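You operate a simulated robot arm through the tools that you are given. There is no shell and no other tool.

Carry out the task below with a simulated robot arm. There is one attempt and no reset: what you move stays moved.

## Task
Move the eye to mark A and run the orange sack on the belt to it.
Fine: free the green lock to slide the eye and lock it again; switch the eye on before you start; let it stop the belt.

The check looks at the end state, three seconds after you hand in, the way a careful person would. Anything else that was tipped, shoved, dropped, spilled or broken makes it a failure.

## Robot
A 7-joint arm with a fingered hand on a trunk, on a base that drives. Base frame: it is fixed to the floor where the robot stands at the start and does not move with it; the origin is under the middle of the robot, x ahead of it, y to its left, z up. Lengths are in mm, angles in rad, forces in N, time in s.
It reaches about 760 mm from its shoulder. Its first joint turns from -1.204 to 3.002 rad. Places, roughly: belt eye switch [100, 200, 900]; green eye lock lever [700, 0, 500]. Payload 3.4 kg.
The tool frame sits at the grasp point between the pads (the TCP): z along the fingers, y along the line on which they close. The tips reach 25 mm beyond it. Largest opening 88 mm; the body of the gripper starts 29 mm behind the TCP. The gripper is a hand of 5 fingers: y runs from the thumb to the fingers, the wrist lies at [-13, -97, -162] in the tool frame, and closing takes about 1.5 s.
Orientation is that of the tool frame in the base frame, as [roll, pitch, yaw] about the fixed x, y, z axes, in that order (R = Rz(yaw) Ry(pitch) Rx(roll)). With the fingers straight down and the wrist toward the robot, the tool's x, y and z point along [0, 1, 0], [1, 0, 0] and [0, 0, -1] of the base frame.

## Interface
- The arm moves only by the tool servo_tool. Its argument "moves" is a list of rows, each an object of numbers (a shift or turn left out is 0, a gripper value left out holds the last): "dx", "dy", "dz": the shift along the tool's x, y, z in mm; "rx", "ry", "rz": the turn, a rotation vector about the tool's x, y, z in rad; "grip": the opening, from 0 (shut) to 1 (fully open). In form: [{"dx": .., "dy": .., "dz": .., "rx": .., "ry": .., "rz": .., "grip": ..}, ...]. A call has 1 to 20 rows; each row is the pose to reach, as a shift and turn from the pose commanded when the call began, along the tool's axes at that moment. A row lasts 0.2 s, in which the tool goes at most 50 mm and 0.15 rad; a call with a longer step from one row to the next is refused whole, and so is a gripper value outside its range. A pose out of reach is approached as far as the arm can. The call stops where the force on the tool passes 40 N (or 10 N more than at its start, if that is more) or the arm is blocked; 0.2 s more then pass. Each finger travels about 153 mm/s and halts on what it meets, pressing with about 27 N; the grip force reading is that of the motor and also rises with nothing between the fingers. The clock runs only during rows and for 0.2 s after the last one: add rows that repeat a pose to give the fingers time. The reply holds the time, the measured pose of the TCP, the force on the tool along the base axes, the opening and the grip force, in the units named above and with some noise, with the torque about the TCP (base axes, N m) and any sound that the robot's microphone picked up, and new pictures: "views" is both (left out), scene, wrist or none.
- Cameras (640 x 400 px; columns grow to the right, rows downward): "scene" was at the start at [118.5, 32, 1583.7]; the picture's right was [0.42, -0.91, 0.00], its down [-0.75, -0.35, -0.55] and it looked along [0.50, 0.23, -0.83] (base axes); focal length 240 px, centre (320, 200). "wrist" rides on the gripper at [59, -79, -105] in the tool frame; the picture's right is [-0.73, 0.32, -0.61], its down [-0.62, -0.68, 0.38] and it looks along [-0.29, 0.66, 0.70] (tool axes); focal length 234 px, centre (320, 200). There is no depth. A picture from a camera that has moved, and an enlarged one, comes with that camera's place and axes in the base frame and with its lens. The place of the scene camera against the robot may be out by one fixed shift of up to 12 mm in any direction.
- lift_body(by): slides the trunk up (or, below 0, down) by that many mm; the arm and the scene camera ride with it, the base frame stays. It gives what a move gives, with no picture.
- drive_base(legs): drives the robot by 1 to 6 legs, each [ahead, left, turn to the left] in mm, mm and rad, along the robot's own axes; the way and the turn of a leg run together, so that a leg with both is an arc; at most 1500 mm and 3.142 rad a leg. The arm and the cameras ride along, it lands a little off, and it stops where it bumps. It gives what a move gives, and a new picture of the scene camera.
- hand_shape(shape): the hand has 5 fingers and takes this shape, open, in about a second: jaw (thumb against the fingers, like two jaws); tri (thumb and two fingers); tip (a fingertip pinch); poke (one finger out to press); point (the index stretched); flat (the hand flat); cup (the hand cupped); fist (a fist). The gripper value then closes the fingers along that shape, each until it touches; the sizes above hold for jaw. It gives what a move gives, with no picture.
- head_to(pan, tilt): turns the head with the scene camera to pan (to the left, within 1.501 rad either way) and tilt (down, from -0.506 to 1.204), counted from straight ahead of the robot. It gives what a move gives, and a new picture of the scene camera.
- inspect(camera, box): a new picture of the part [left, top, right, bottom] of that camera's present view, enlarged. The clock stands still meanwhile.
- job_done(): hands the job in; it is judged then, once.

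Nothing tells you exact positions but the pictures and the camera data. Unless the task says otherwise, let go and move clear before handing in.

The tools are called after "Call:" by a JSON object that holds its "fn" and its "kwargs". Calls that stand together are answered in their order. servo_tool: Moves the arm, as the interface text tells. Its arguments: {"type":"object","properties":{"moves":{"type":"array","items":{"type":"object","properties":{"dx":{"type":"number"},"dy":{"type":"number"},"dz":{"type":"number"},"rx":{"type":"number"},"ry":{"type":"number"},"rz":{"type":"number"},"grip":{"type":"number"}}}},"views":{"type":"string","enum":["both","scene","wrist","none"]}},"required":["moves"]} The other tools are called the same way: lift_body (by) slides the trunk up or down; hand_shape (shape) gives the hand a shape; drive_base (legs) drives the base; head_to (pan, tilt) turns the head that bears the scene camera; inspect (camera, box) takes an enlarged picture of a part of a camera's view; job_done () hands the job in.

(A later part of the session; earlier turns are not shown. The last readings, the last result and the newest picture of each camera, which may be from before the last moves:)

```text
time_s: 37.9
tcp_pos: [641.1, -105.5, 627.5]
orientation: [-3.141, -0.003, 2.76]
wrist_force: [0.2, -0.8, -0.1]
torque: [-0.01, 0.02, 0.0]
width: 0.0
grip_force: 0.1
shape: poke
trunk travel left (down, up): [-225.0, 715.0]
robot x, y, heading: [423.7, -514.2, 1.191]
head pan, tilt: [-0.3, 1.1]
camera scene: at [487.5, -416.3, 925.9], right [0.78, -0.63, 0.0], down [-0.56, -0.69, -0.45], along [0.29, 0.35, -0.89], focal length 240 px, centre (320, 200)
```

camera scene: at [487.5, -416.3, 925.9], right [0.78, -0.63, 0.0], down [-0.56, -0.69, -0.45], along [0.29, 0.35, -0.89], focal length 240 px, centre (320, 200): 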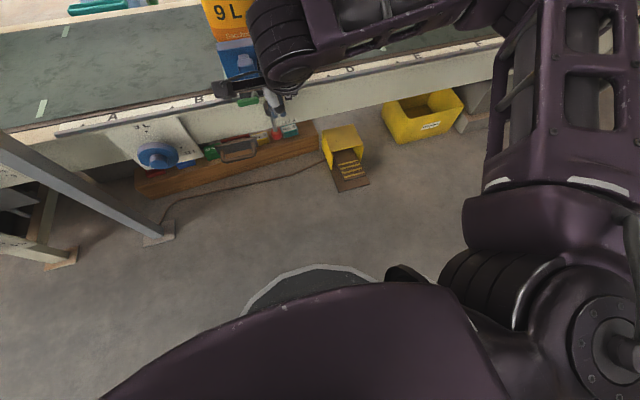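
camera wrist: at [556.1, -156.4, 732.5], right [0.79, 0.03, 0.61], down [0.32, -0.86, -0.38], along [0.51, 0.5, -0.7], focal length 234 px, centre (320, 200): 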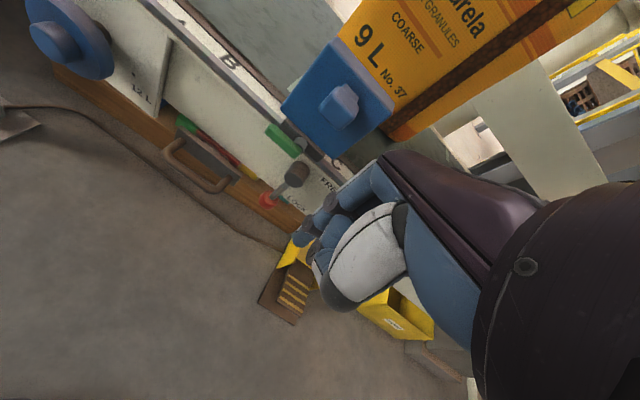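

The shoulder is on the robot's right with the elbow out to the right, so there's room in front. I'll turn the hand in steps from pointing down to pointing at the rail, clear of the machine.

Call:
{"fn": "head_to", "kwargs": {"pan": -0.1, "tilt": 0.8}}

Call:
{"fn": "servo_tool", "kwargs": {"moves": [{"rx": -0.14}, {"rx": -0.28}, {"rx": -0.42}, {"rx": -0.56}, {"rx": -0.7}], "views": "scene"}}

```text
time_s: 38.6
tcp_pos: [640.3, -105.7, 627.1]
orientation: [3.141, -0.001, 2.761]
wrist_force: [-0.1, 0.0, -0.8]
torque: [-0.03, -0.01, 0.02]
width: 0.0
grip_force: 0.0
shape: poke
trunk travel left (down, up): [-225.0, 715.0]
robot x, y, heading: [423.8, -511.5, 1.187]
head pan, tilt: [-0.099, 0.799]
camera scene: at [485.0, -393.9, 947.5], right [0.89, -0.46, 0.0], down [-0.33, -0.64, -0.7], along [0.32, 0.62, -0.72], focal length 240 px, centre (320, 200)
```

scene: 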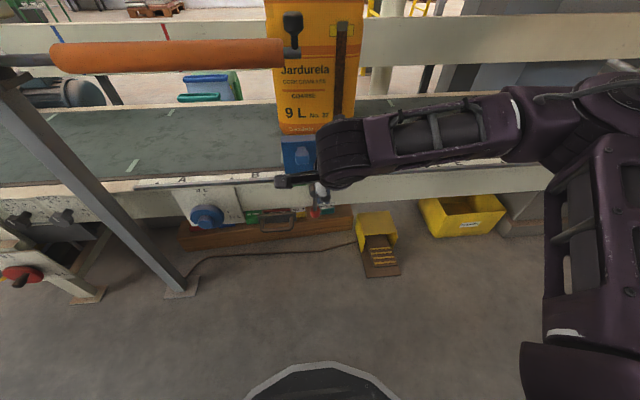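

```text
time_s: 39.9
tcp_pos: [628.3, -81.6, 657.6]
orientation: [2.45, 0.002, 2.759]
wrist_force: [0.1, -0.1, -0.3]
torque: [0.02, 0.01, 0.01]
width: 0.0
grip_force: 0.1
shape: poke
out of reach, approached as far as the arm can: row 5
trunk travel left (down, up): [-225.0, 715.0]
robot x, y, heading: [423.1, -513.7, 1.187]
head pan, tilt: [-0.099, 0.799]
camera scene: at [484.8, -393.9, 947.6], right [0.89, -0.46, 0.0], down [-0.33, -0.64, -0.7], along [0.32, 0.62, -0.72], focal length 240 px, centre (320, 200)
```

scene: 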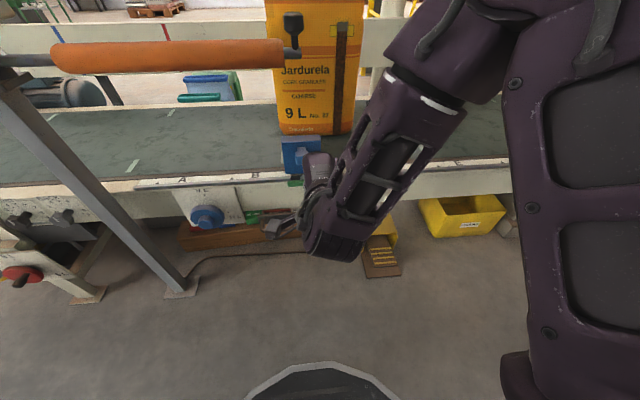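

The arm ran out of wrist range because the shoulder is too high and close for this hand pose. I'll back off 130 mm and lower the trunk so the forearm can come in more level.

Call:
{"fn": "drive_base", "kwargs": {"legs": [[-130, 0, 0]]}}

Call:
{"fn": "lift_body", "kwargs": {"by": -180}}

Call:
{"fn": "servo_tool", "kwargs": {"moves": [{"rx": -0.12}, {"rx": -0.24}, {"rx": -0.36}, {"rx": -0.48}, {"rx": -0.6}], "views": "scene"}}

```text
time_s: 41.1
tcp_pos: [579.8, -202.7, 658.4]
orientation: [2.451, -0.001, 2.763]
wrist_force: [-0.7, -0.2, 0.0]
torque: [0.01, 0.04, 0.01]
width: 0.0
grip_force: 0.1
shape: poke
trunk travel left (down, up): [-225.0, 715.0]
robot x, y, heading: [375.5, -636.7, 1.191]
head pan, tilt: [-0.099, 0.799]
camera scene: at [435.6, -516.0, 947.7], right [0.89, -0.46, 0.0], down [-0.33, -0.64, -0.7], along [0.32, 0.62, -0.72], focal length 240 px, centre (320, 200)
```

scene: 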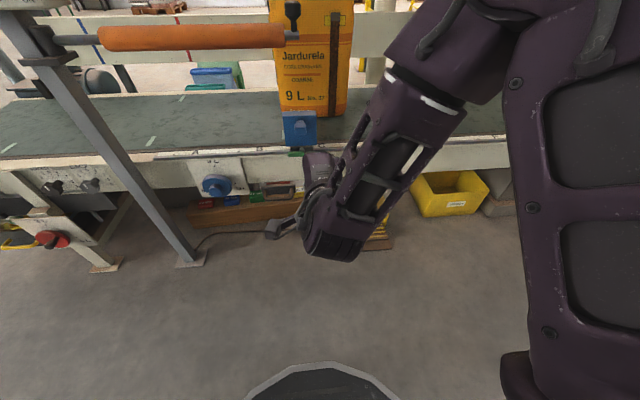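

```text
time_s: 43.1
tcp_pos: [578.9, -202.7, 477.0]
orientation: [2.45, 0.001, 2.761]
wrist_force: [0.4, 0.1, 0.3]
torque: [0.0, 0.0, 0.04]
width: 0.0
grip_force: 0.0
shape: poke
trunk travel left (down, up): [-45.0, 895.0]
robot x, y, heading: [374.7, -636.5, 1.193]
head pan, tilt: [-0.099, 0.799]
```

```text
time_s: 44.4
tcp_pos: [528.4, -168.7, 578.9]
orientation: [2.081, -0.052, 2.74]
wrist_force: [0.4, 0.4, 0.3]
torque: [0.0, -0.01, 0.03]
width: 0.0
grip_force: 0.0
shape: poke
out of reach, approached as far as the arm can: row 1, 2, 3, 4, 5
trunk travel left (down, up): [-45.0, 895.0]
robot x, y, heading: [374.9, -636.0, 1.187]
head pan, tilt: [-0.099, 0.799]
stopped in row 5: the arm was blocked; the commanded pose is now the measured one
camera scene: at [436.2, -516.7, 766.7], right [0.88, -0.47, 0.0], down [-0.34, -0.64, -0.69], along [0.33, 0.61, -0.72], focal length 240 px, centre (320, 200)
```

scene: 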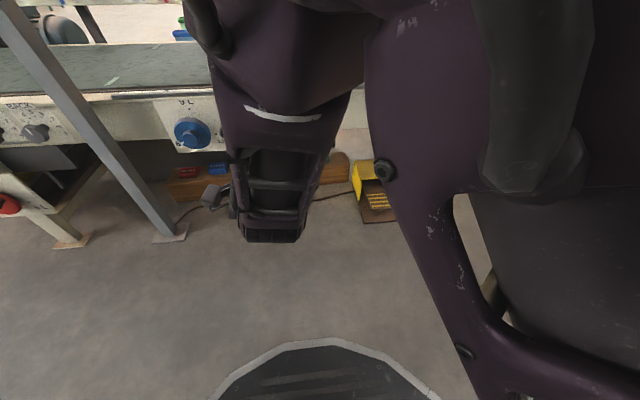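

The arm was folded too tightly. I'll back up 200 mm so it can stretch out, then reach forward in the same pose and level the fingers.

Call:
{"fn": "drive_base", "kwargs": {"legs": [[-200, 0, 0]]}}

Call:
{"fn": "servo_tool", "kwargs": {"moves": [{"dy": 16, "dz": 29}, {"dy": 33, "dz": 58}, {"dy": 49, "dz": 87}, {"dy": 65, "dz": 116}, {"dy": 82, "dz": 145}, {"dy": 98, "dz": 174}], "views": "scene"}}

```text
time_s: 45.4
tcp_pos: [515.2, -194.8, 579.3]
orientation: [2.084, -0.054, 2.822]
wrist_force: [-1.3, -0.2, 0.3]
torque: [0.02, -0.03, -0.04]
width: 0.1
grip_force: 0.0
shape: poke
trunk travel left (down, up): [-45.0, 895.0]
robot x, y, heading: [401.3, -675.5, 1.274]
head pan, tilt: [-0.099, 0.799]
stopped in leg 1: the robot was blocked; the commanded pose is now the measured one
camera scene: at [450.6, -551.6, 766.9], right [0.92, -0.4, 0.0], down [-0.29, -0.66, -0.69], along [0.27, 0.63, -0.72], focal length 240 px, centre (320, 200)
```

scene: 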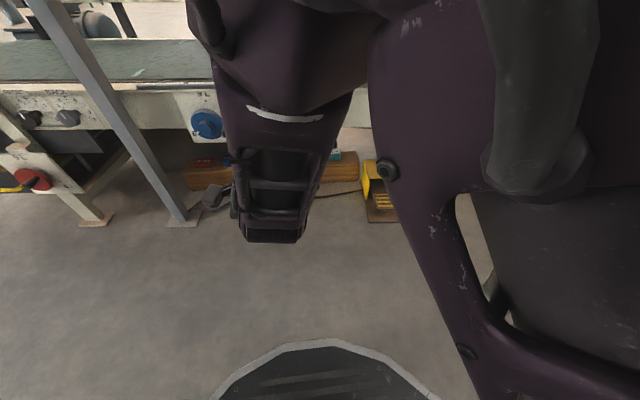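

```text
time_s: 46.8
tcp_pos: [579.4, -5.8, 578.8]
orientation: [2.082, -0.052, 2.819]
wrist_force: [-0.2, 0.2, 0.9]
torque: [-0.07, 0.0, -0.02]
width: 0.0
grip_force: 0.1
shape: poke
out of reach, approached as far as the arm can: row 1
trunk travel left (down, up): [-45.0, 895.0]
robot x, y, heading: [400.6, -676.4, 1.272]
head pan, tilt: [-0.099, 0.799]
camera scene: at [449.9, -550.7, 767.7], right [0.92, -0.39, 0.0], down [-0.28, -0.66, -0.7], along [0.27, 0.64, -0.72], focal length 240 px, centre (320, 200)
```

scene: 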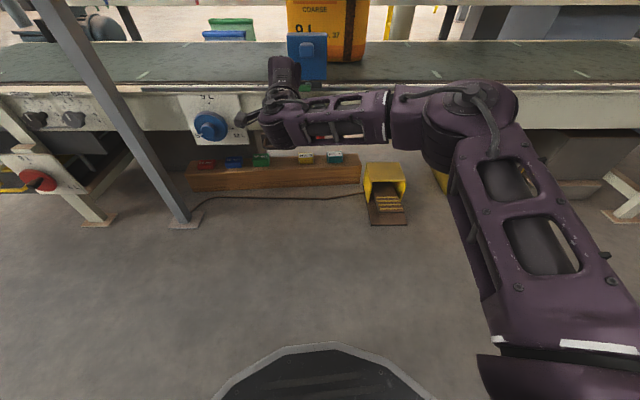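

The drive back was blocked and the robot turned slightly, so something is behind me — probably the steel column. I'll look that way before doing anything else.

Call:
{"fn": "head_to", "kwargs": {"pan": -1.5, "tilt": 0.7}}

Call:
{"fn": "head_to", "kwargs": {"pan": 1.5, "tilt": 0.7}}

```text
time_s: 48.3
tcp_pos: [577.5, -6.8, 579.2]
orientation: [2.081, -0.053, 2.82]
wrist_force: [-0.2, 0.5, -0.3]
torque: [0.03, -0.01, -0.03]
width: 0.0
grip_force: 0.0
shape: poke
trunk travel left (down, up): [-45.0, 895.0]
robot x, y, heading: [401.5, -675.0, 1.275]
head pan, tilt: [-1.499, 0.7]
camera scene: at [501.5, -644.0, 775.8], right [-0.22, -0.97, 0.0], down [-0.63, 0.14, -0.76], along [0.75, -0.17, -0.64], focal length 240 px, centre (320, 200)
```

scene: 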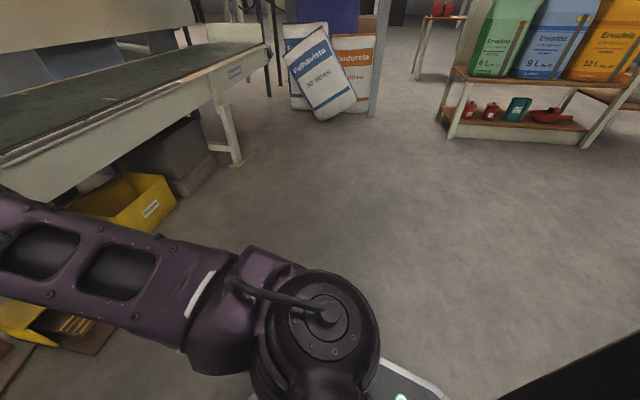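

```text
time_s: 50.9
tcp_pos: [577.2, -6.5, 580.5]
orientation: [2.081, -0.053, 2.819]
wrist_force: [0.1, 0.6, 0.9]
torque: [0.01, -0.01, 0.03]
width: 0.1
grip_force: 0.0
shape: poke
trunk travel left (down, up): [-45.0, 895.0]
robot x, y, heading: [400.1, -674.3, 1.269]
head pan, tilt: [1.499, 0.7]
camera scene: at [339.5, -594.2, 775.9], right [0.36, 0.93, 0.0], down [0.6, -0.23, -0.77], along [-0.71, 0.28, -0.64], focal length 240 px, centre (320, 200)
```

scene: 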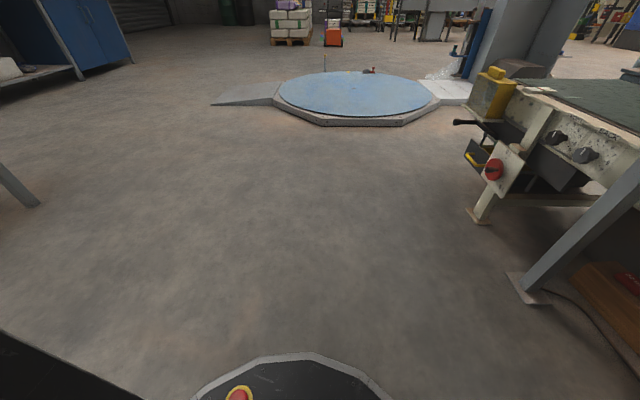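

Behind me is almost certainly the fixed steel column, and nothing around here looks disturbed; I won't back up again. The arm is now in a good posture with the hand near the lever, so I'll look at the fingertip from the head.

Call:
{"fn": "head_to", "kwargs": {"pan": 0.05, "tilt": 0.4}}

Call:
{"fn": "inspect", "kwargs": {"camera": "scene", "box": [220, 120, 420, 245]}}

Call:
{"fn": "servo_tool", "kwargs": {"moves": [{"dz": 0}], "views": "wrist"}}

```text
time_s: 52.5
tcp_pos: [577.1, -6.4, 579.9]
orientation: [2.082, -0.053, 2.82]
wrist_force: [0.0, 0.0, 0.1]
torque: [-0.02, -0.01, -0.02]
width: 0.0
grip_force: 0.1
shape: poke
trunk travel left (down, up): [-45.0, 895.0]
robot x, y, heading: [401.8, -676.3, 1.273]
head pan, tilt: [0.051, 0.4]
camera scene: at [441.3, -535.1, 802.7], right [0.97, -0.24, 0.0], down [-0.1, -0.38, -0.92], along [0.22, 0.89, -0.39], focal length 240 px, centre (320, 200)
```

scene: 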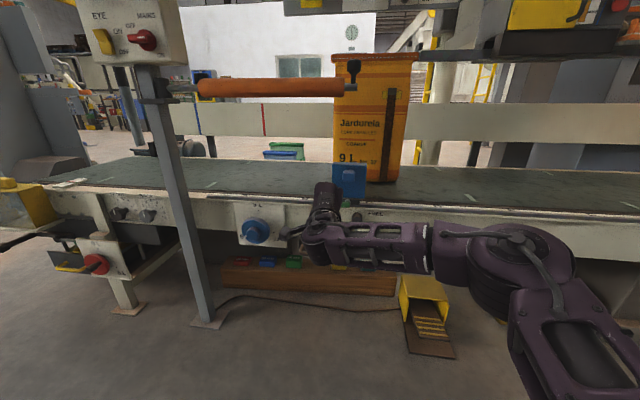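

```text
3.20 times, centred on (320, 182) of scene
camera zoom: at [441.3, -535.1, 802.7], right [0.97, -0.24, 0.0], down [-0.1, -0.38, -0.92], along [0.22, 0.89, -0.39], focal length 767 px, centre (320, 256)
```

zoom: 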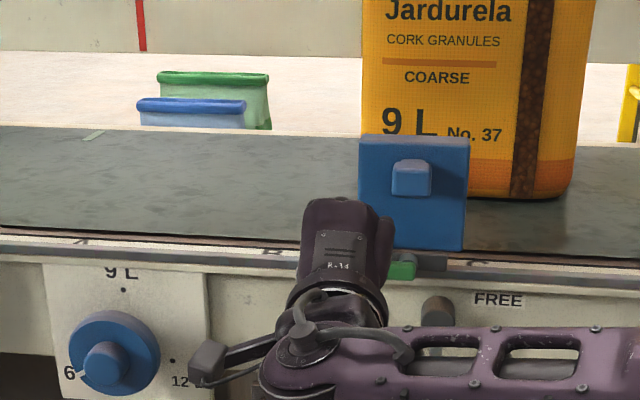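

```text
time_s: 52.9
tcp_pos: [578.1, -4.9, 579.0]
orientation: [2.08, -0.053, 2.822]
wrist_force: [-0.5, 0.5, -0.1]
torque: [0.01, -0.05, -0.01]
width: 0.1
grip_force: 0.0
shape: poke
trunk travel left (down, up): [-45.0, 895.0]
robot x, y, heading: [399.1, -674.8, 1.272]
head pan, tilt: [0.051, 0.4]
camera wrist: at [479.7, -109.6, 565.3], right [0.6, -0.59, 0.54], down [0.55, -0.18, -0.81], along [0.58, 0.79, 0.22], focal length 234 px, centre (320, 200)
```

wrist: 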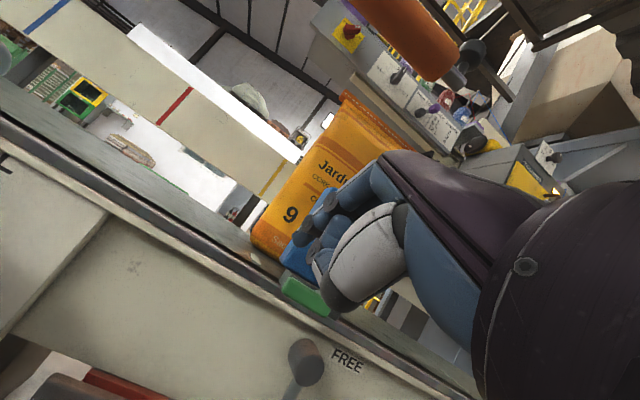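

Call:
{"fn": "inspect", "kwargs": {"camera": "wrist", "box": [240, 180, 400, 330]}}

Call:
{"fn": "inspect", "kwargs": {"camera": "scene", "box": [280, 160, 400, 240]}}

```text
2.67 times, centred on (320, 255) of wrist
camera zoom: at [479.7, -109.6, 565.3], right [0.6, -0.59, 0.54], down [0.55, -0.18, -0.81], along [0.58, 0.79, 0.22], focal length 624 px, centre (320, 53)
```

zoom: 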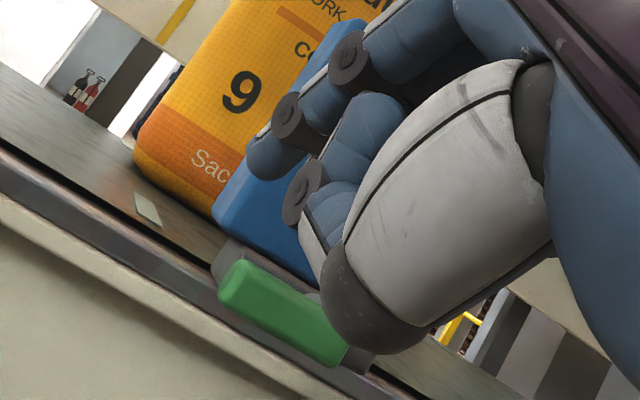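

```text
5.00 times, centred on (340, 200) of scene
camera zoom: at [441.4, -535.1, 802.7], right [0.97, -0.24, 0.0], down [-0.1, -0.38, -0.92], along [0.23, 0.89, -0.39], focal length 1198 px, centre (220, 200)
```

zoom: 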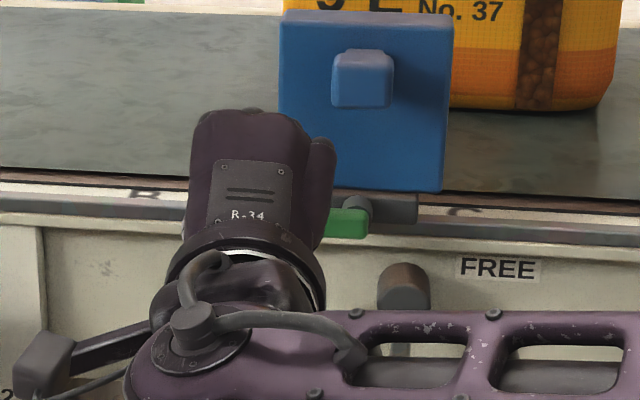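

The index tip shows in front of the curled fingers, but its depth is uncertain. I'll back off a little and compare the tip-pinch shape, which could straddle the lever and push it either way.

Call:
{"fn": "servo_tool", "kwargs": {"moves": [{"dy": -15, "dz": -25}, {"dy": -25, "dz": -45}], "views": "none"}}

Call:
{"fn": "hand_shape", "kwargs": {"shape": "tip"}}

Call:
{"fn": "servo_tool", "kwargs": {"moves": [{"dz": 0, "grip": 1}, {"dz": 0, "grip": 1}], "views": "both"}}

Call:
{"fn": "inspect", "kwargs": {"camera": "wrist", "box": [220, 150, 420, 350]}}

```text
time_s: 53.5
tcp_pos: [561.1, -54.0, 581.0]
orientation: [2.083, -0.052, 2.819]
wrist_force: [-0.2, -0.1, 1.0]
torque: [-0.01, -0.01, 0.02]
width: 0.0
grip_force: 0.1
shape: poke
trunk travel left (down, up): [-45.0, 895.0]
robot x, y, heading: [399.5, -673.3, 1.271]
head pan, tilt: [0.051, 0.4]
```

```text
time_s: 54.4
tcp_pos: [559.7, -54.4, 581.0]
orientation: [2.083, -0.054, 2.821]
wrist_force: [-0.5, 0.2, 0.6]
torque: [-0.03, 0.01, -0.01]
width: 88.1
grip_force: 0.1
shape: tip
trunk travel left (down, up): [-45.0, 895.0]
robot x, y, heading: [395.2, -676.4, 1.271]
head pan, tilt: [0.051, 0.4]
```

```text
time_s: 55.0
tcp_pos: [560.5, -54.0, 580.9]
orientation: [2.082, -0.053, 2.821]
wrist_force: [-0.6, 0.0, 0.6]
torque: [0.05, 0.01, -0.01]
width: 87.8
grip_force: 0.0
shape: tip
trunk travel left (down, up): [-45.0, 895.0]
robot x, y, heading: [402.1, -677.4, 1.271]
head pan, tilt: [0.051, 0.4]
camera scene: at [441.4, -535.1, 802.7], right [0.97, -0.24, 0.0], down [-0.1, -0.38, -0.92], along [0.23, 0.89, -0.39], focal length 240 px, centre (320, 200)
camera wrist: at [463.0, -158.5, 566.9], right [0.6, -0.59, 0.54], down [0.55, -0.18, -0.81], along [0.58, 0.79, 0.22], focal length 234 px, centre (320, 200)
```

scene: 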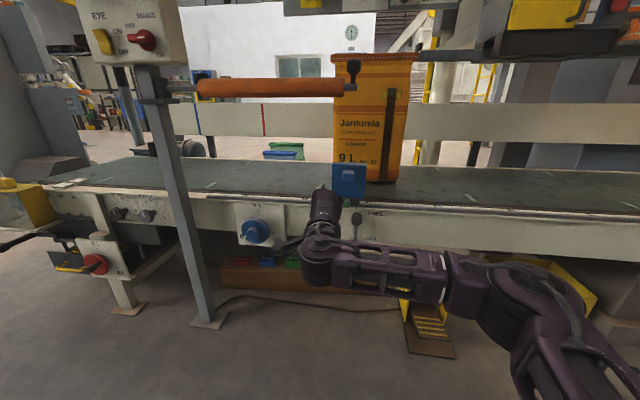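
wrist: 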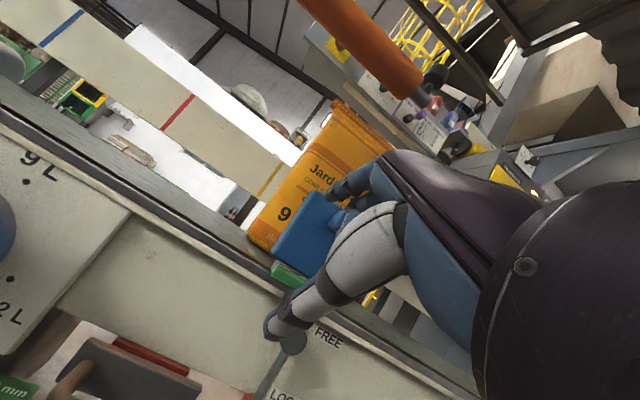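

```text
2.00 times, centred on (320, 250) of wrist
camera zoom: at [463.0, -158.5, 566.9], right [0.6, -0.59, 0.54], down [0.55, -0.18, -0.81], along [0.58, 0.79, 0.22], focal length 468 px, centre (320, 100)
```

zoom: 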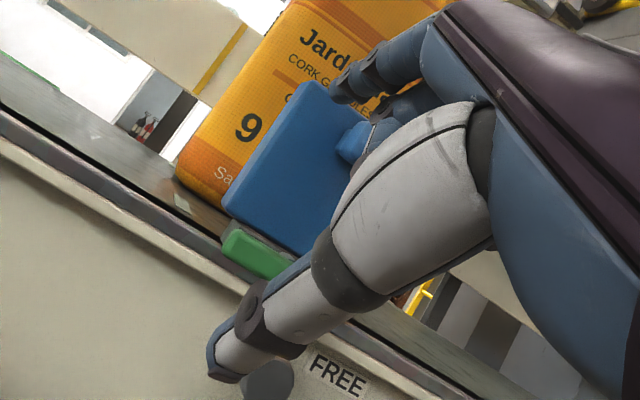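

The tip geometry fits the TCP model with the index at tool x≈0, so the poke fingertip should be at about (0, 11, 36) in the tool frame. I'll return to poke and approach to just above and outside the left end of the green handle.

Call:
{"fn": "hand_shape", "kwargs": {"shape": "poke"}}

Call:
{"fn": "servo_tool", "kwargs": {"moves": [{"dx": -10, "dy": 12, "dz": 21}, {"dx": -19, "dy": 24, "dz": 42}, {"dx": -28, "dy": 36, "dz": 62}], "views": "both"}}

Call:
{"fn": "inspect", "kwargs": {"camera": "wrist", "box": [220, 150, 420, 350]}}

Call:
{"fn": "inspect", "kwargs": {"camera": "scene", "box": [280, 150, 400, 230]}}

```text
time_s: 55.9
tcp_pos: [560.5, -53.8, 580.5]
orientation: [2.082, -0.053, 2.822]
wrist_force: [0.1, 0.1, 1.2]
torque: [0.03, -0.04, 0.01]
width: 0.2
grip_force: 0.1
shape: poke
trunk travel left (down, up): [-45.0, 895.0]
robot x, y, heading: [398.0, -675.0, 1.271]
head pan, tilt: [0.051, 0.4]
```

```text
time_s: 56.6
tcp_pos: [612.6, 4.9, 579.0]
orientation: [2.084, -0.053, 2.823]
wrist_force: [0.8, -0.3, -0.3]
torque: [-0.03, 0.02, 0.0]
width: 0.0
grip_force: 0.2
shape: poke
trunk travel left (down, up): [-45.0, 895.0]
robot x, y, heading: [398.8, -673.4, 1.273]
head pan, tilt: [0.051, 0.4]
camera scene: at [441.3, -535.1, 802.7], right [0.97, -0.24, 0.0], down [-0.1, -0.38, -0.92], along [0.23, 0.89, -0.39], focal length 240 px, centre (320, 200)
camera wrist: at [515.4, -98.5, 565.2], right [0.6, -0.59, 0.54], down [0.55, -0.18, -0.81], along [0.58, 0.79, 0.22], focal length 234 px, centre (320, 200)
```

scene: 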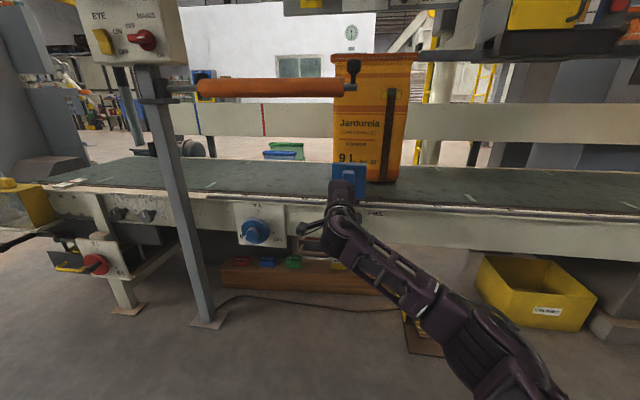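
wrist: 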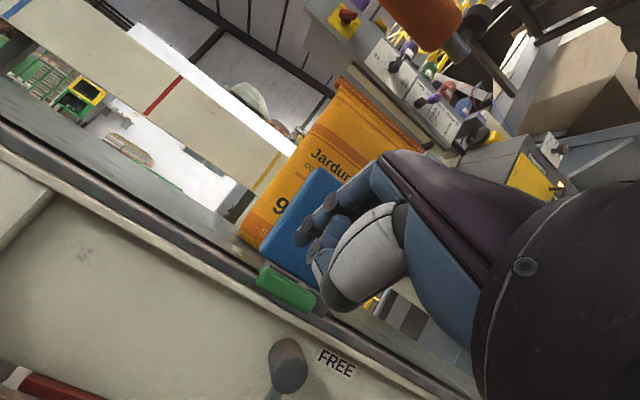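

```text
2.00 times, centred on (320, 250) of wrist
camera zoom: at [515.4, -98.5, 565.2], right [0.6, -0.59, 0.54], down [0.55, -0.18, -0.81], along [0.58, 0.79, 0.22], focal length 468 px, centre (320, 100)
```

zoom: 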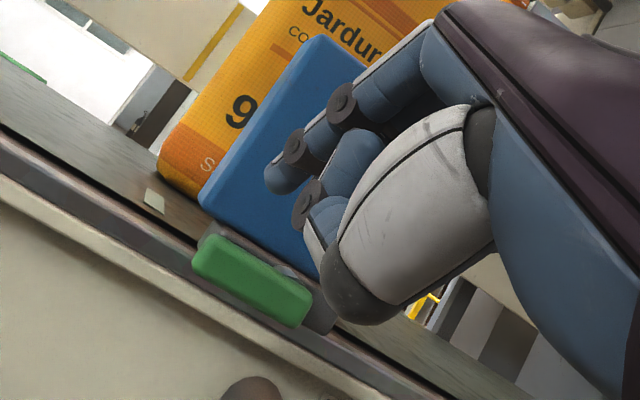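

```text
5.00 times, centred on (340, 190) of scene
camera zoom: at [441.3, -535.1, 802.7], right [0.97, -0.24, 0.0], down [-0.1, -0.38, -0.92], along [0.23, 0.89, -0.39], focal length 1198 px, centre (220, 250)
```

zoom: 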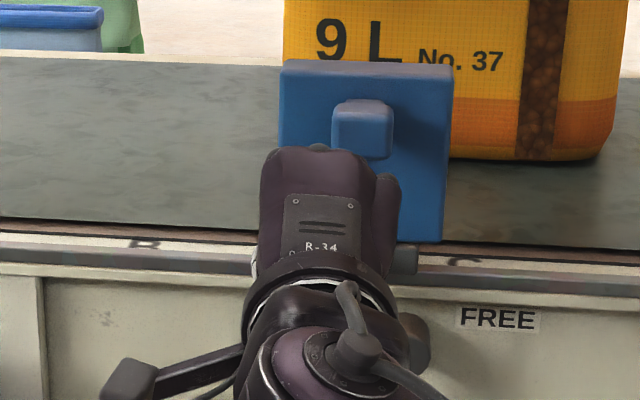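

By the wrist camera the handle spans along-rail 353–401 mm from A at z≈535, matching my estimate, and my fingertip is above its left end. I'll move in about 22 mm over it and then down gently.

Call:
{"fn": "servo_tool", "kwargs": {"moves": [{"dx": -1.3, "dy": 10.8, "dz": 19.1}, {"dx": -1.6, "dy": 5.6, "dz": 22}], "views": "wrist"}}

Call:
{"fn": "inspect", "kwargs": {"camera": "wrist", "box": [220, 150, 420, 350]}}

```text
time_s: 57.2
tcp_pos: [620.3, 25.8, 573.6]
orientation: [2.083, -0.053, 2.82]
wrist_force: [-0.5, 0.2, -0.3]
torque: [0.01, -0.01, 0.01]
width: 0.0
grip_force: 0.0
shape: poke
trunk travel left (down, up): [-45.0, 895.0]
robot x, y, heading: [401.0, -673.4, 1.271]
head pan, tilt: [0.051, 0.4]
camera wrist: at [522.6, -78.8, 559.2], right [0.6, -0.59, 0.54], down [0.55, -0.18, -0.81], along [0.58, 0.79, 0.22], focal length 234 px, centre (320, 200)
```

wrist: 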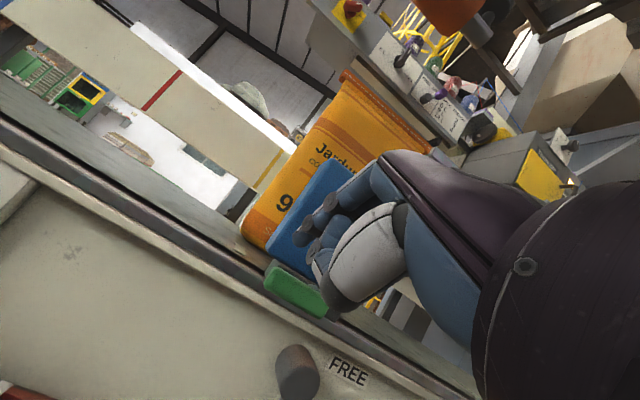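

```text
2.00 times, centred on (320, 250) of wrist
camera zoom: at [522.6, -78.8, 559.2], right [0.6, -0.59, 0.54], down [0.55, -0.18, -0.81], along [0.58, 0.79, 0.22], focal length 468 px, centre (320, 100)
```

zoom: 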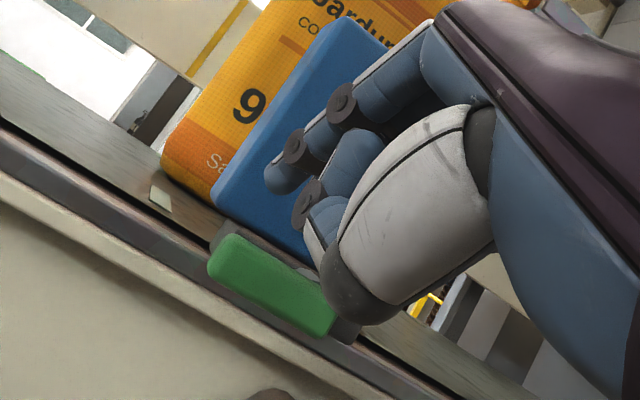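

The fingertip is over the handle's left end and the thumb stays about 30 mm clear. Now I'll press down slowly and watch the force.

Call:
{"fn": "servo_tool", "kwargs": {"moves": [{"dx": -0.4, "dy": -7, "dz": 3.9}, {"dx": -0.8, "dy": -14, "dz": 7.8}, {"dx": -1.1, "dy": -17.4, "dz": 9.8}, {"dx": -1.3, "dy": -21, "dz": 11.7}], "views": "wrist"}}

Call:
{"fn": "inspect", "kwargs": {"camera": "wrist", "box": [220, 150, 420, 350]}}

```text
time_s: 58.2
tcp_pos: [618.4, 25.6, 548.1]
orientation: [2.081, -0.053, 2.821]
wrist_force: [-0.1, -0.8, 0.3]
torque: [0.02, -0.01, 0.03]
width: 0.1
grip_force: 0.1
shape: poke
trunk travel left (down, up): [-45.0, 895.0]
robot x, y, heading: [398.2, -675.0, 1.274]
head pan, tilt: [0.051, 0.4]
camera wrist: at [521.2, -79.6, 534.2], right [0.6, -0.59, 0.54], down [0.55, -0.18, -0.81], along [0.58, 0.79, 0.22], focal length 234 px, centre (320, 200)
```

wrist: 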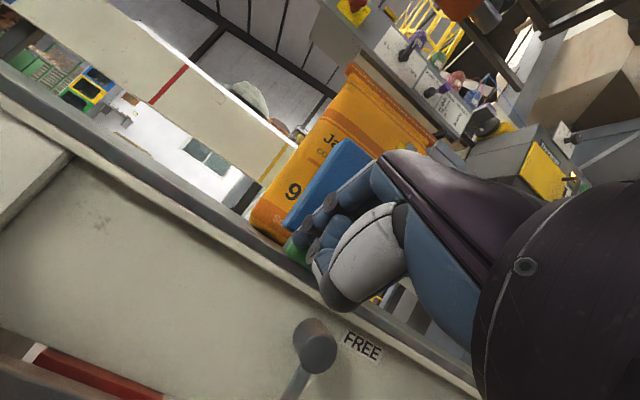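

```text
2.00 times, centred on (320, 250) of wrist
camera zoom: at [521.2, -79.6, 534.2], right [0.6, -0.59, 0.54], down [0.55, -0.18, -0.81], along [0.58, 0.79, 0.22], focal length 468 px, centre (320, 100)
```

zoom: 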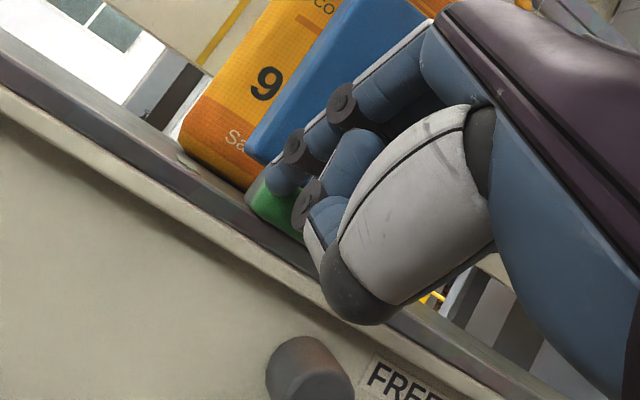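

There was no contact force, so the finger seems to be just in front of the handle rather than over it. I'll ease inward a few mm to find the handle's front face by touch.

Call:
{"fn": "servo_tool", "kwargs": {"moves": [{"dx": -0.2, "dy": 2, "dz": 3.5}, {"dx": -0.4, "dy": 3.4, "dz": 6.1}], "views": "none"}}

```text
time_s: 59.0
tcp_pos: [617.5, 29.6, 550.7]
orientation: [2.08, -0.055, 2.828]
wrist_force: [-7.4, -31.2, -0.7]
torque: [-0.32, 0.07, -0.2]
width: 0.0
grip_force: 0.0
shape: poke
trunk travel left (down, up): [-45.0, 895.0]
robot x, y, heading: [399.4, -674.8, 1.272]
head pan, tilt: [0.051, 0.4]
stopped in row 2: the force on the tool passed its limit at 42 N (the readings are from after the stop); the commanded pose is now the measured one
```

I touched the handle's front face at about 51 mm outward, so the fingertip is at roughly (2, 4, 25) in the tool frame. I'll back out, rise above the handle, come in 15 mm past its face, and start down.

Call:
{"fn": "servo_tool", "kwargs": {"moves": [{"dx": 0.5, "dy": -3.9, "dz": -7.0}, {"dx": -1.1, "dy": 18.8, "dz": -19.9}, {"dx": -1.8, "dy": 24.7, "dz": -9.4}, {"dx": -2.5, "dy": 30.1, "dz": 0.1}, {"dx": -2.9, "dy": 23.1, "dz": 4.0}], "views": "wrist"}}

Call:
{"fn": "inspect", "kwargs": {"camera": "wrist", "box": [220, 150, 420, 350]}}

```text
time_s: 60.1
tcp_pos: [627.0, 44.7, 567.2]
orientation: [2.081, -0.052, 2.822]
wrist_force: [-2.9, -1.2, -2.0]
torque: [0.07, -0.08, -0.11]
width: 0.0
grip_force: 0.1
shape: poke
trunk travel left (down, up): [-45.0, 895.0]
robot x, y, heading: [401.6, -678.2, 1.27]
head pan, tilt: [0.051, 0.4]
camera wrist: at [530.6, -59.7, 553.0], right [0.6, -0.59, 0.54], down [0.55, -0.18, -0.81], along [0.58, 0.79, 0.22], focal length 234 px, centre (320, 200)
```

wrist: 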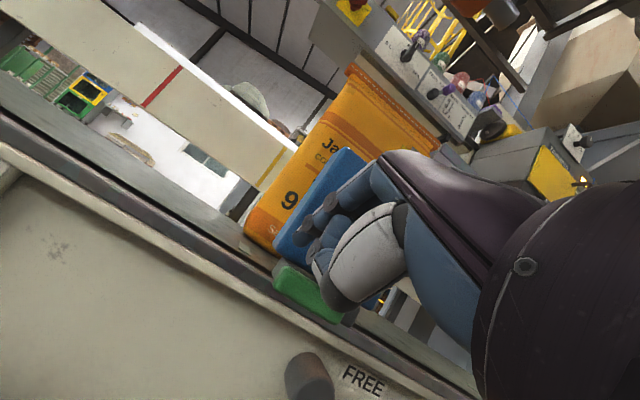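

```text
2.00 times, centred on (320, 250) of wrist
camera zoom: at [530.6, -59.7, 553.0], right [0.6, -0.59, 0.54], down [0.55, -0.18, -0.81], along [0.58, 0.79, 0.22], focal length 468 px, centre (320, 100)
```

zoom: 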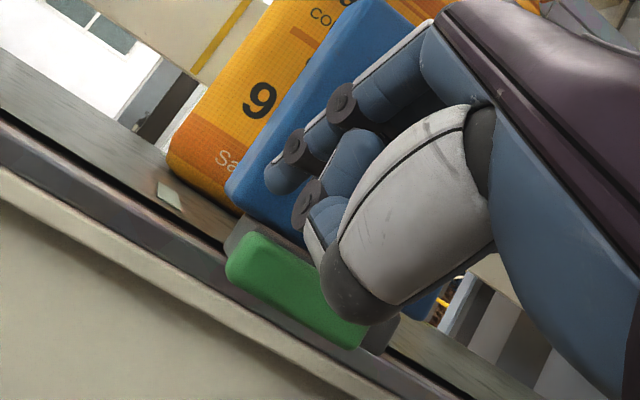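

There's a small sideways contact, probably a curled knuckle brushing the eye's front lump. I'll shift left slightly and go down, which moves away from it.

Call:
{"fn": "servo_tool", "kwargs": {"moves": [{"dx": 4.5, "dy": -3.5, "dz": 2.3}, {"dx": 5.5, "dy": -8.8, "dz": 5.3}, {"dx": 5.3, "dy": -13.1, "dz": 7.8}], "views": "wrist"}}

Call:
{"fn": "inspect", "kwargs": {"camera": "wrist", "box": [220, 150, 420, 350]}}

```text
time_s: 61.0
tcp_pos: [622.4, 46.9, 552.8]
orientation: [2.078, -0.054, 2.827]
wrist_force: [0.8, 2.5, 3.8]
torque: [0.05, -0.02, 0.02]
width: 0.0
grip_force: 0.0
shape: poke
trunk travel left (down, up): [-45.0, 895.0]
robot x, y, heading: [400.3, -676.6, 1.272]
head pan, tilt: [0.051, 0.4]
camera wrist: at [525.5, -58.2, 538.7], right [0.6, -0.59, 0.54], down [0.55, -0.18, -0.81], along [0.58, 0.79, 0.22], focal length 234 px, centre (320, 200)
```

wrist: 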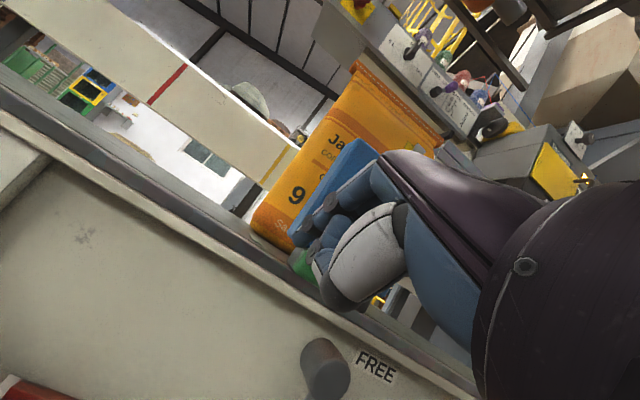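

```text
2.00 times, centred on (320, 250) of wrist
camera zoom: at [525.5, -58.2, 538.7], right [0.6, -0.59, 0.54], down [0.55, -0.18, -0.81], along [0.58, 0.79, 0.22], focal length 468 px, centre (320, 100)
```

zoom: 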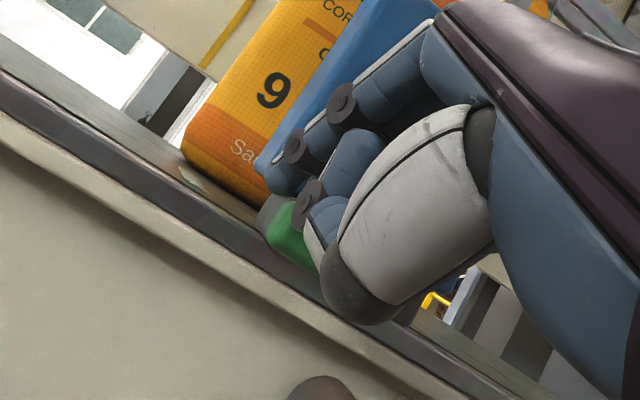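

Light upward contact on the handle's top face. I'll push along the handle's arc, downward first, to see whether it gives.

Call:
{"fn": "servo_tool", "kwargs": {"moves": [{"dx": -0.3, "dy": -4.4, "dz": 2.4}, {"dx": -0.5, "dy": -8.7, "dz": 4.9}, {"dx": -0.6, "dy": -13, "dz": 7.3}, {"dx": -0.3, "dy": -17.9, "dz": 10.1}], "views": "wrist"}}

Call:
{"fn": "inspect", "kwargs": {"camera": "wrist", "box": [220, 150, 420, 350]}}

```text
time_s: 62.0
tcp_pos: [621.8, 44.8, 535.1]
orientation: [2.076, -0.054, 2.827]
wrist_force: [6.6, 14.5, 22.4]
torque: [0.27, -0.22, 0.09]
width: 0.0
grip_force: 0.0
shape: poke
trunk travel left (down, up): [-45.0, 895.0]
robot x, y, heading: [401.4, -674.9, 1.272]
head pan, tilt: [0.051, 0.4]
camera wrist: at [524.1, -59.3, 520.3], right [0.6, -0.59, 0.54], down [0.55, -0.18, -0.81], along [0.58, 0.79, 0.22], focal length 234 px, centre (320, 200)
```

wrist: 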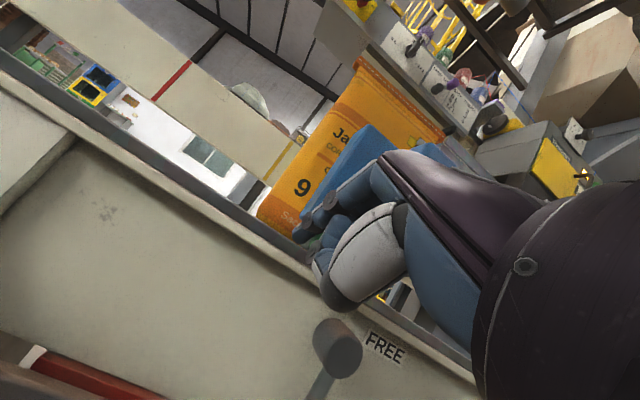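

```text
2.00 times, centred on (320, 250) of wrist
camera zoom: at [524.1, -59.3, 520.3], right [0.6, -0.59, 0.54], down [0.55, -0.18, -0.81], along [0.58, 0.79, 0.22], focal length 468 px, centre (320, 100)
```

zoom: 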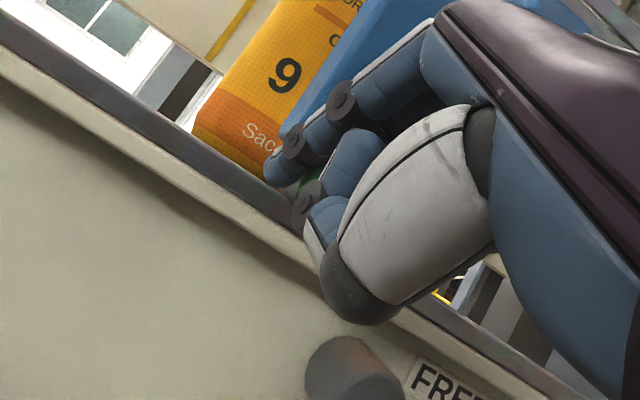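

The handle is yielding: it has moved roughly 15 mm at about 25 N. I'll keep following the arc around the pivot.

Call:
{"fn": "servo_tool", "kwargs": {"moves": [{"dx": -2, "dy": -4.2, "dz": 2.3}, {"dx": -4, "dy": -8.5, "dz": 4.5}, {"dx": -7, "dy": -12.2, "dz": 6.4}, {"dx": -10.4, "dy": -15.8, "dz": 8.2}], "views": "wrist"}}

Call:
{"fn": "inspect", "kwargs": {"camera": "wrist", "box": [220, 150, 420, 350]}}

```text
time_s: 63.0
tcp_pos: [623.7, 39.5, 521.7]
orientation: [2.065, -0.052, 2.833]
wrist_force: [-24.6, -11.7, 25.5]
torque: [0.27, -0.32, 0.3]
width: 0.2
grip_force: 0.0
shape: poke
trunk travel left (down, up): [-45.0, 895.0]
robot x, y, heading: [397.2, -676.6, 1.279]
head pan, tilt: [0.051, 0.4]
camera wrist: at [528.0, -63.7, 505.9], right [0.6, -0.59, 0.53], down [0.56, -0.16, -0.81], along [0.57, 0.79, 0.23], focal length 234 px, centre (320, 200)
```

wrist: 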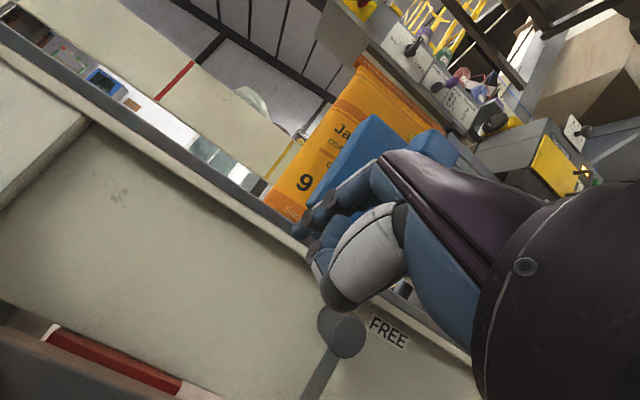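

```text
2.00 times, centred on (320, 250) of wrist
camera zoom: at [528.0, -63.7, 505.9], right [0.6, -0.59, 0.53], down [0.56, -0.16, -0.81], along [0.57, 0.79, 0.23], focal length 468 px, centre (320, 100)
```

zoom: 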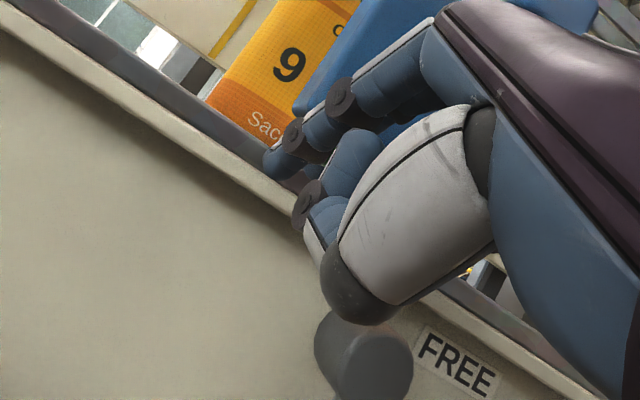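

The force now rises leftward, upward and outward, so the handle may be at a stop. I'll relieve the load, back straight out, and look at the handle.

Call:
{"fn": "servo_tool", "kwargs": {"moves": [{"dx": 6.3, "dy": 5.1, "dz": -2.5}, {"dx": 7.5, "dy": -4.7, "dz": -19.9}, {"dx": 8.7, "dy": -14.5, "dz": -37.2}, {"dx": 9.9, "dy": -24.3, "dz": -54.6}, {"dx": 12, "dy": -44, "dz": -89}], "views": "both"}}

Call:
{"fn": "inspect", "kwargs": {"camera": "wrist", "box": [220, 150, 420, 350]}}

Call:
{"fn": "inspect", "kwargs": {"camera": "scene", "box": [290, 150, 410, 230]}}

```text
time_s: 63.7
tcp_pos: [621.9, 23.7, 516.0]
orientation: [2.088, -0.052, 2.813]
wrist_force: [9.4, 38.9, 11.0]
torque: [-0.56, 0.03, 0.32]
width: 0.0
grip_force: 0.1
shape: poke
trunk travel left (down, up): [-45.0, 895.0]
robot x, y, heading: [401.7, -674.6, 1.267]
head pan, tilt: [0.051, 0.4]
stopped in row 3: the force on the tool passed its limit at 56 N (the readings are from after the stop); the commanded pose is now the measured one
camera scene: at [442.1, -532.9, 802.3], right [0.97, -0.25, 0.0], down [-0.1, -0.38, -0.92], along [0.23, 0.89, -0.39], focal length 240 px, centre (320, 200)
camera wrist: at [524.7, -80.4, 503.7], right [0.6, -0.59, 0.54], down [0.55, -0.19, -0.81], along [0.58, 0.78, 0.21], focal length 234 px, centre (320, 200)
```

scene: 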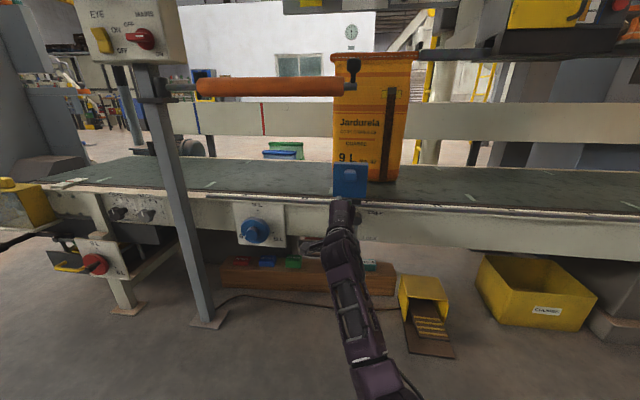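
wrist: 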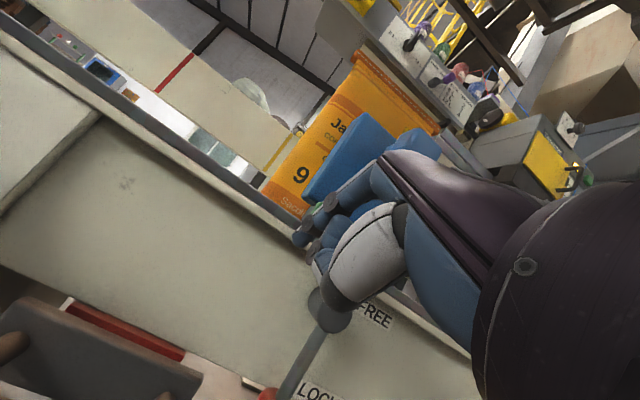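

```text
2.00 times, centred on (320, 250) of wrist
camera zoom: at [524.7, -80.4, 503.7], right [0.6, -0.59, 0.54], down [0.55, -0.19, -0.81], along [0.58, 0.78, 0.21], focal length 468 px, centre (320, 100)
```

zoom: 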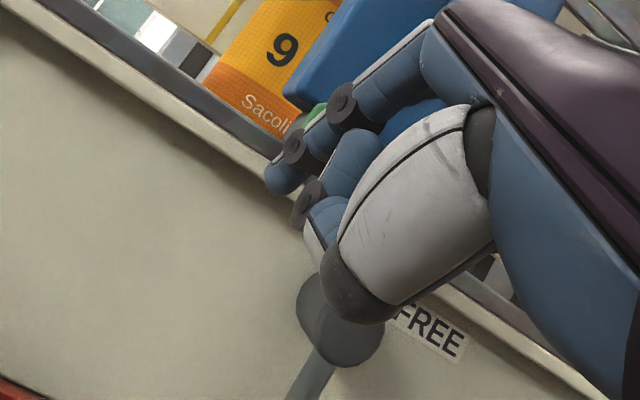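

```text
5.00 times, centred on (350, 190) of scene
camera zoom: at [442.1, -532.9, 802.3], right [0.97, -0.25, 0.0], down [-0.1, -0.38, -0.92], along [0.23, 0.89, -0.39], focal length 1198 px, centre (170, 250)
```

zoom: 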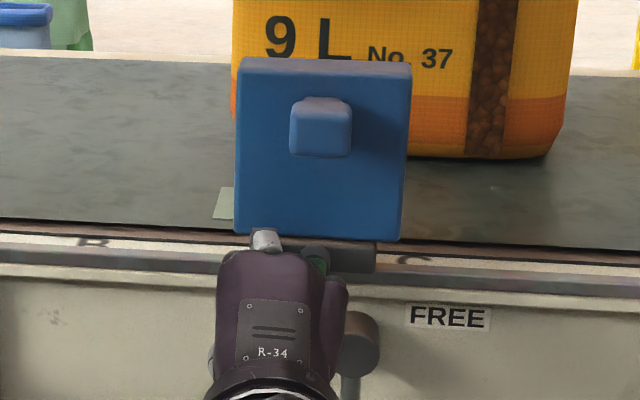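

The pull-out caught: the finger had slipped in behind the handle, which is still horizontal. I'll relieve inward, rise straight up over the handle, and then back out.

Call:
{"fn": "servo_tool", "kwargs": {"moves": [{"dx": 1.4, "dy": 4.9, "dz": 8.8}, {"dx": 4, "dy": 15.3, "dz": 3.1}, {"dx": 6.9, "dy": 26.4, "dz": -5.2}, {"dx": 7.8, "dy": 39.4, "dz": -14.8}, {"dx": 9.4, "dy": 26.7, "dz": -37.4}, {"dx": 11.5, "dy": 9.5, "dz": -67.8}], "views": "both"}}

Call:
{"fn": "inspect", "kwargs": {"camera": "wrist", "box": [200, 150, 400, 350]}}

Call:
{"fn": "inspect", "kwargs": {"camera": "scene", "box": [290, 150, 410, 230]}}

```text
time_s: 65.1
tcp_pos: [594.5, -26.8, 560.5]
orientation: [2.089, -0.053, 2.816]
wrist_force: [0.4, 0.0, 0.3]
torque: [-0.03, 0.01, 0.01]
width: 0.0
grip_force: 0.1
shape: poke
trunk travel left (down, up): [-45.0, 895.0]
robot x, y, heading: [399.8, -677.8, 1.269]
head pan, tilt: [0.051, 0.4]
camera scene: at [441.7, -535.3, 802.8], right [0.97, -0.24, 0.0], down [-0.1, -0.38, -0.92], along [0.23, 0.89, -0.39], focal length 240 px, centre (320, 200)
camera wrist: at [496.9, -131.5, 546.7], right [0.6, -0.59, 0.54], down [0.55, -0.19, -0.81], along [0.58, 0.78, 0.21], focal length 234 px, centre (320, 200)
```

scene: 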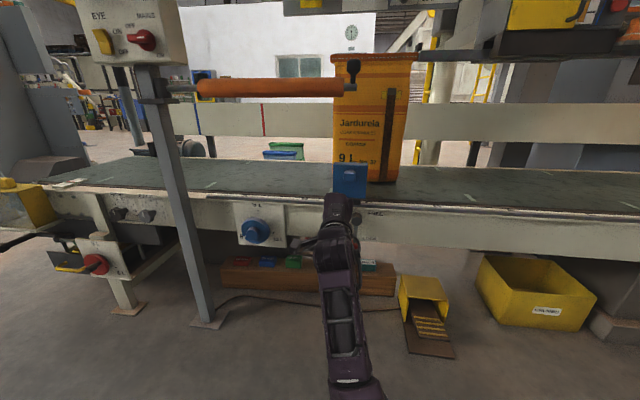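
wrist: 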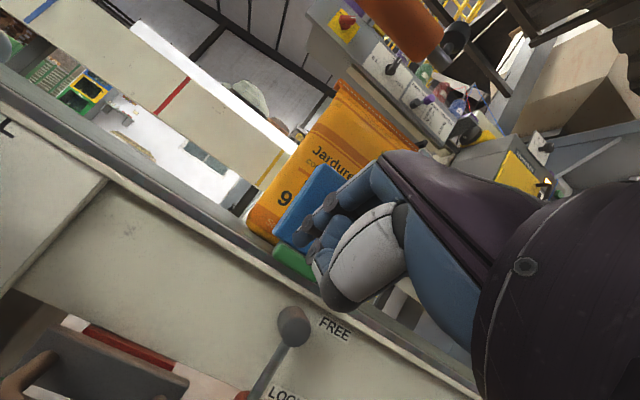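

```text
2.00 times, centred on (300, 250) of wrist
camera zoom: at [496.9, -131.5, 546.7], right [0.6, -0.59, 0.54], down [0.55, -0.19, -0.81], along [0.58, 0.78, 0.21], focal length 468 px, centre (360, 100)
```

zoom: 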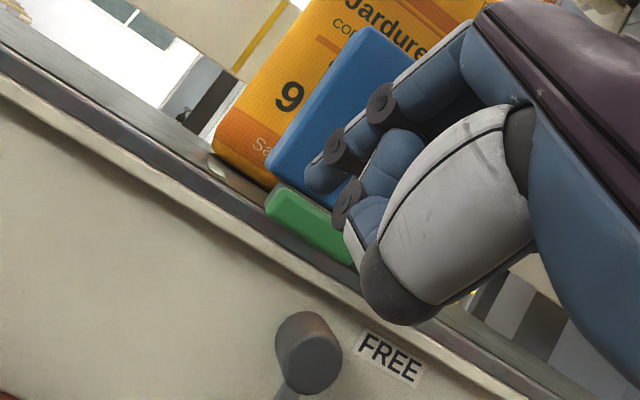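

```text
5.00 times, centred on (350, 190) of scene
camera zoom: at [441.7, -535.3, 802.8], right [0.97, -0.24, 0.0], down [-0.1, -0.38, -0.92], along [0.23, 0.89, -0.39], focal length 1198 px, centre (170, 250)
```

zoom: 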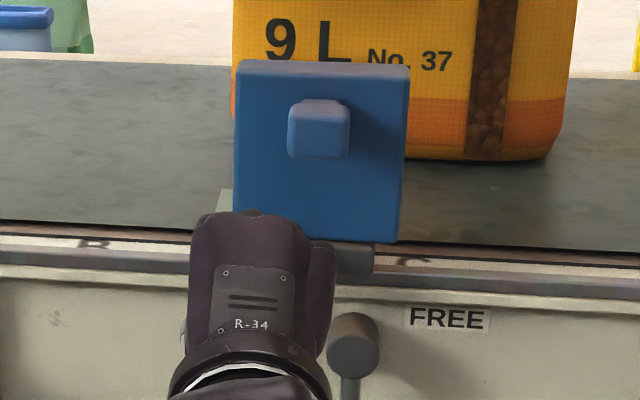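

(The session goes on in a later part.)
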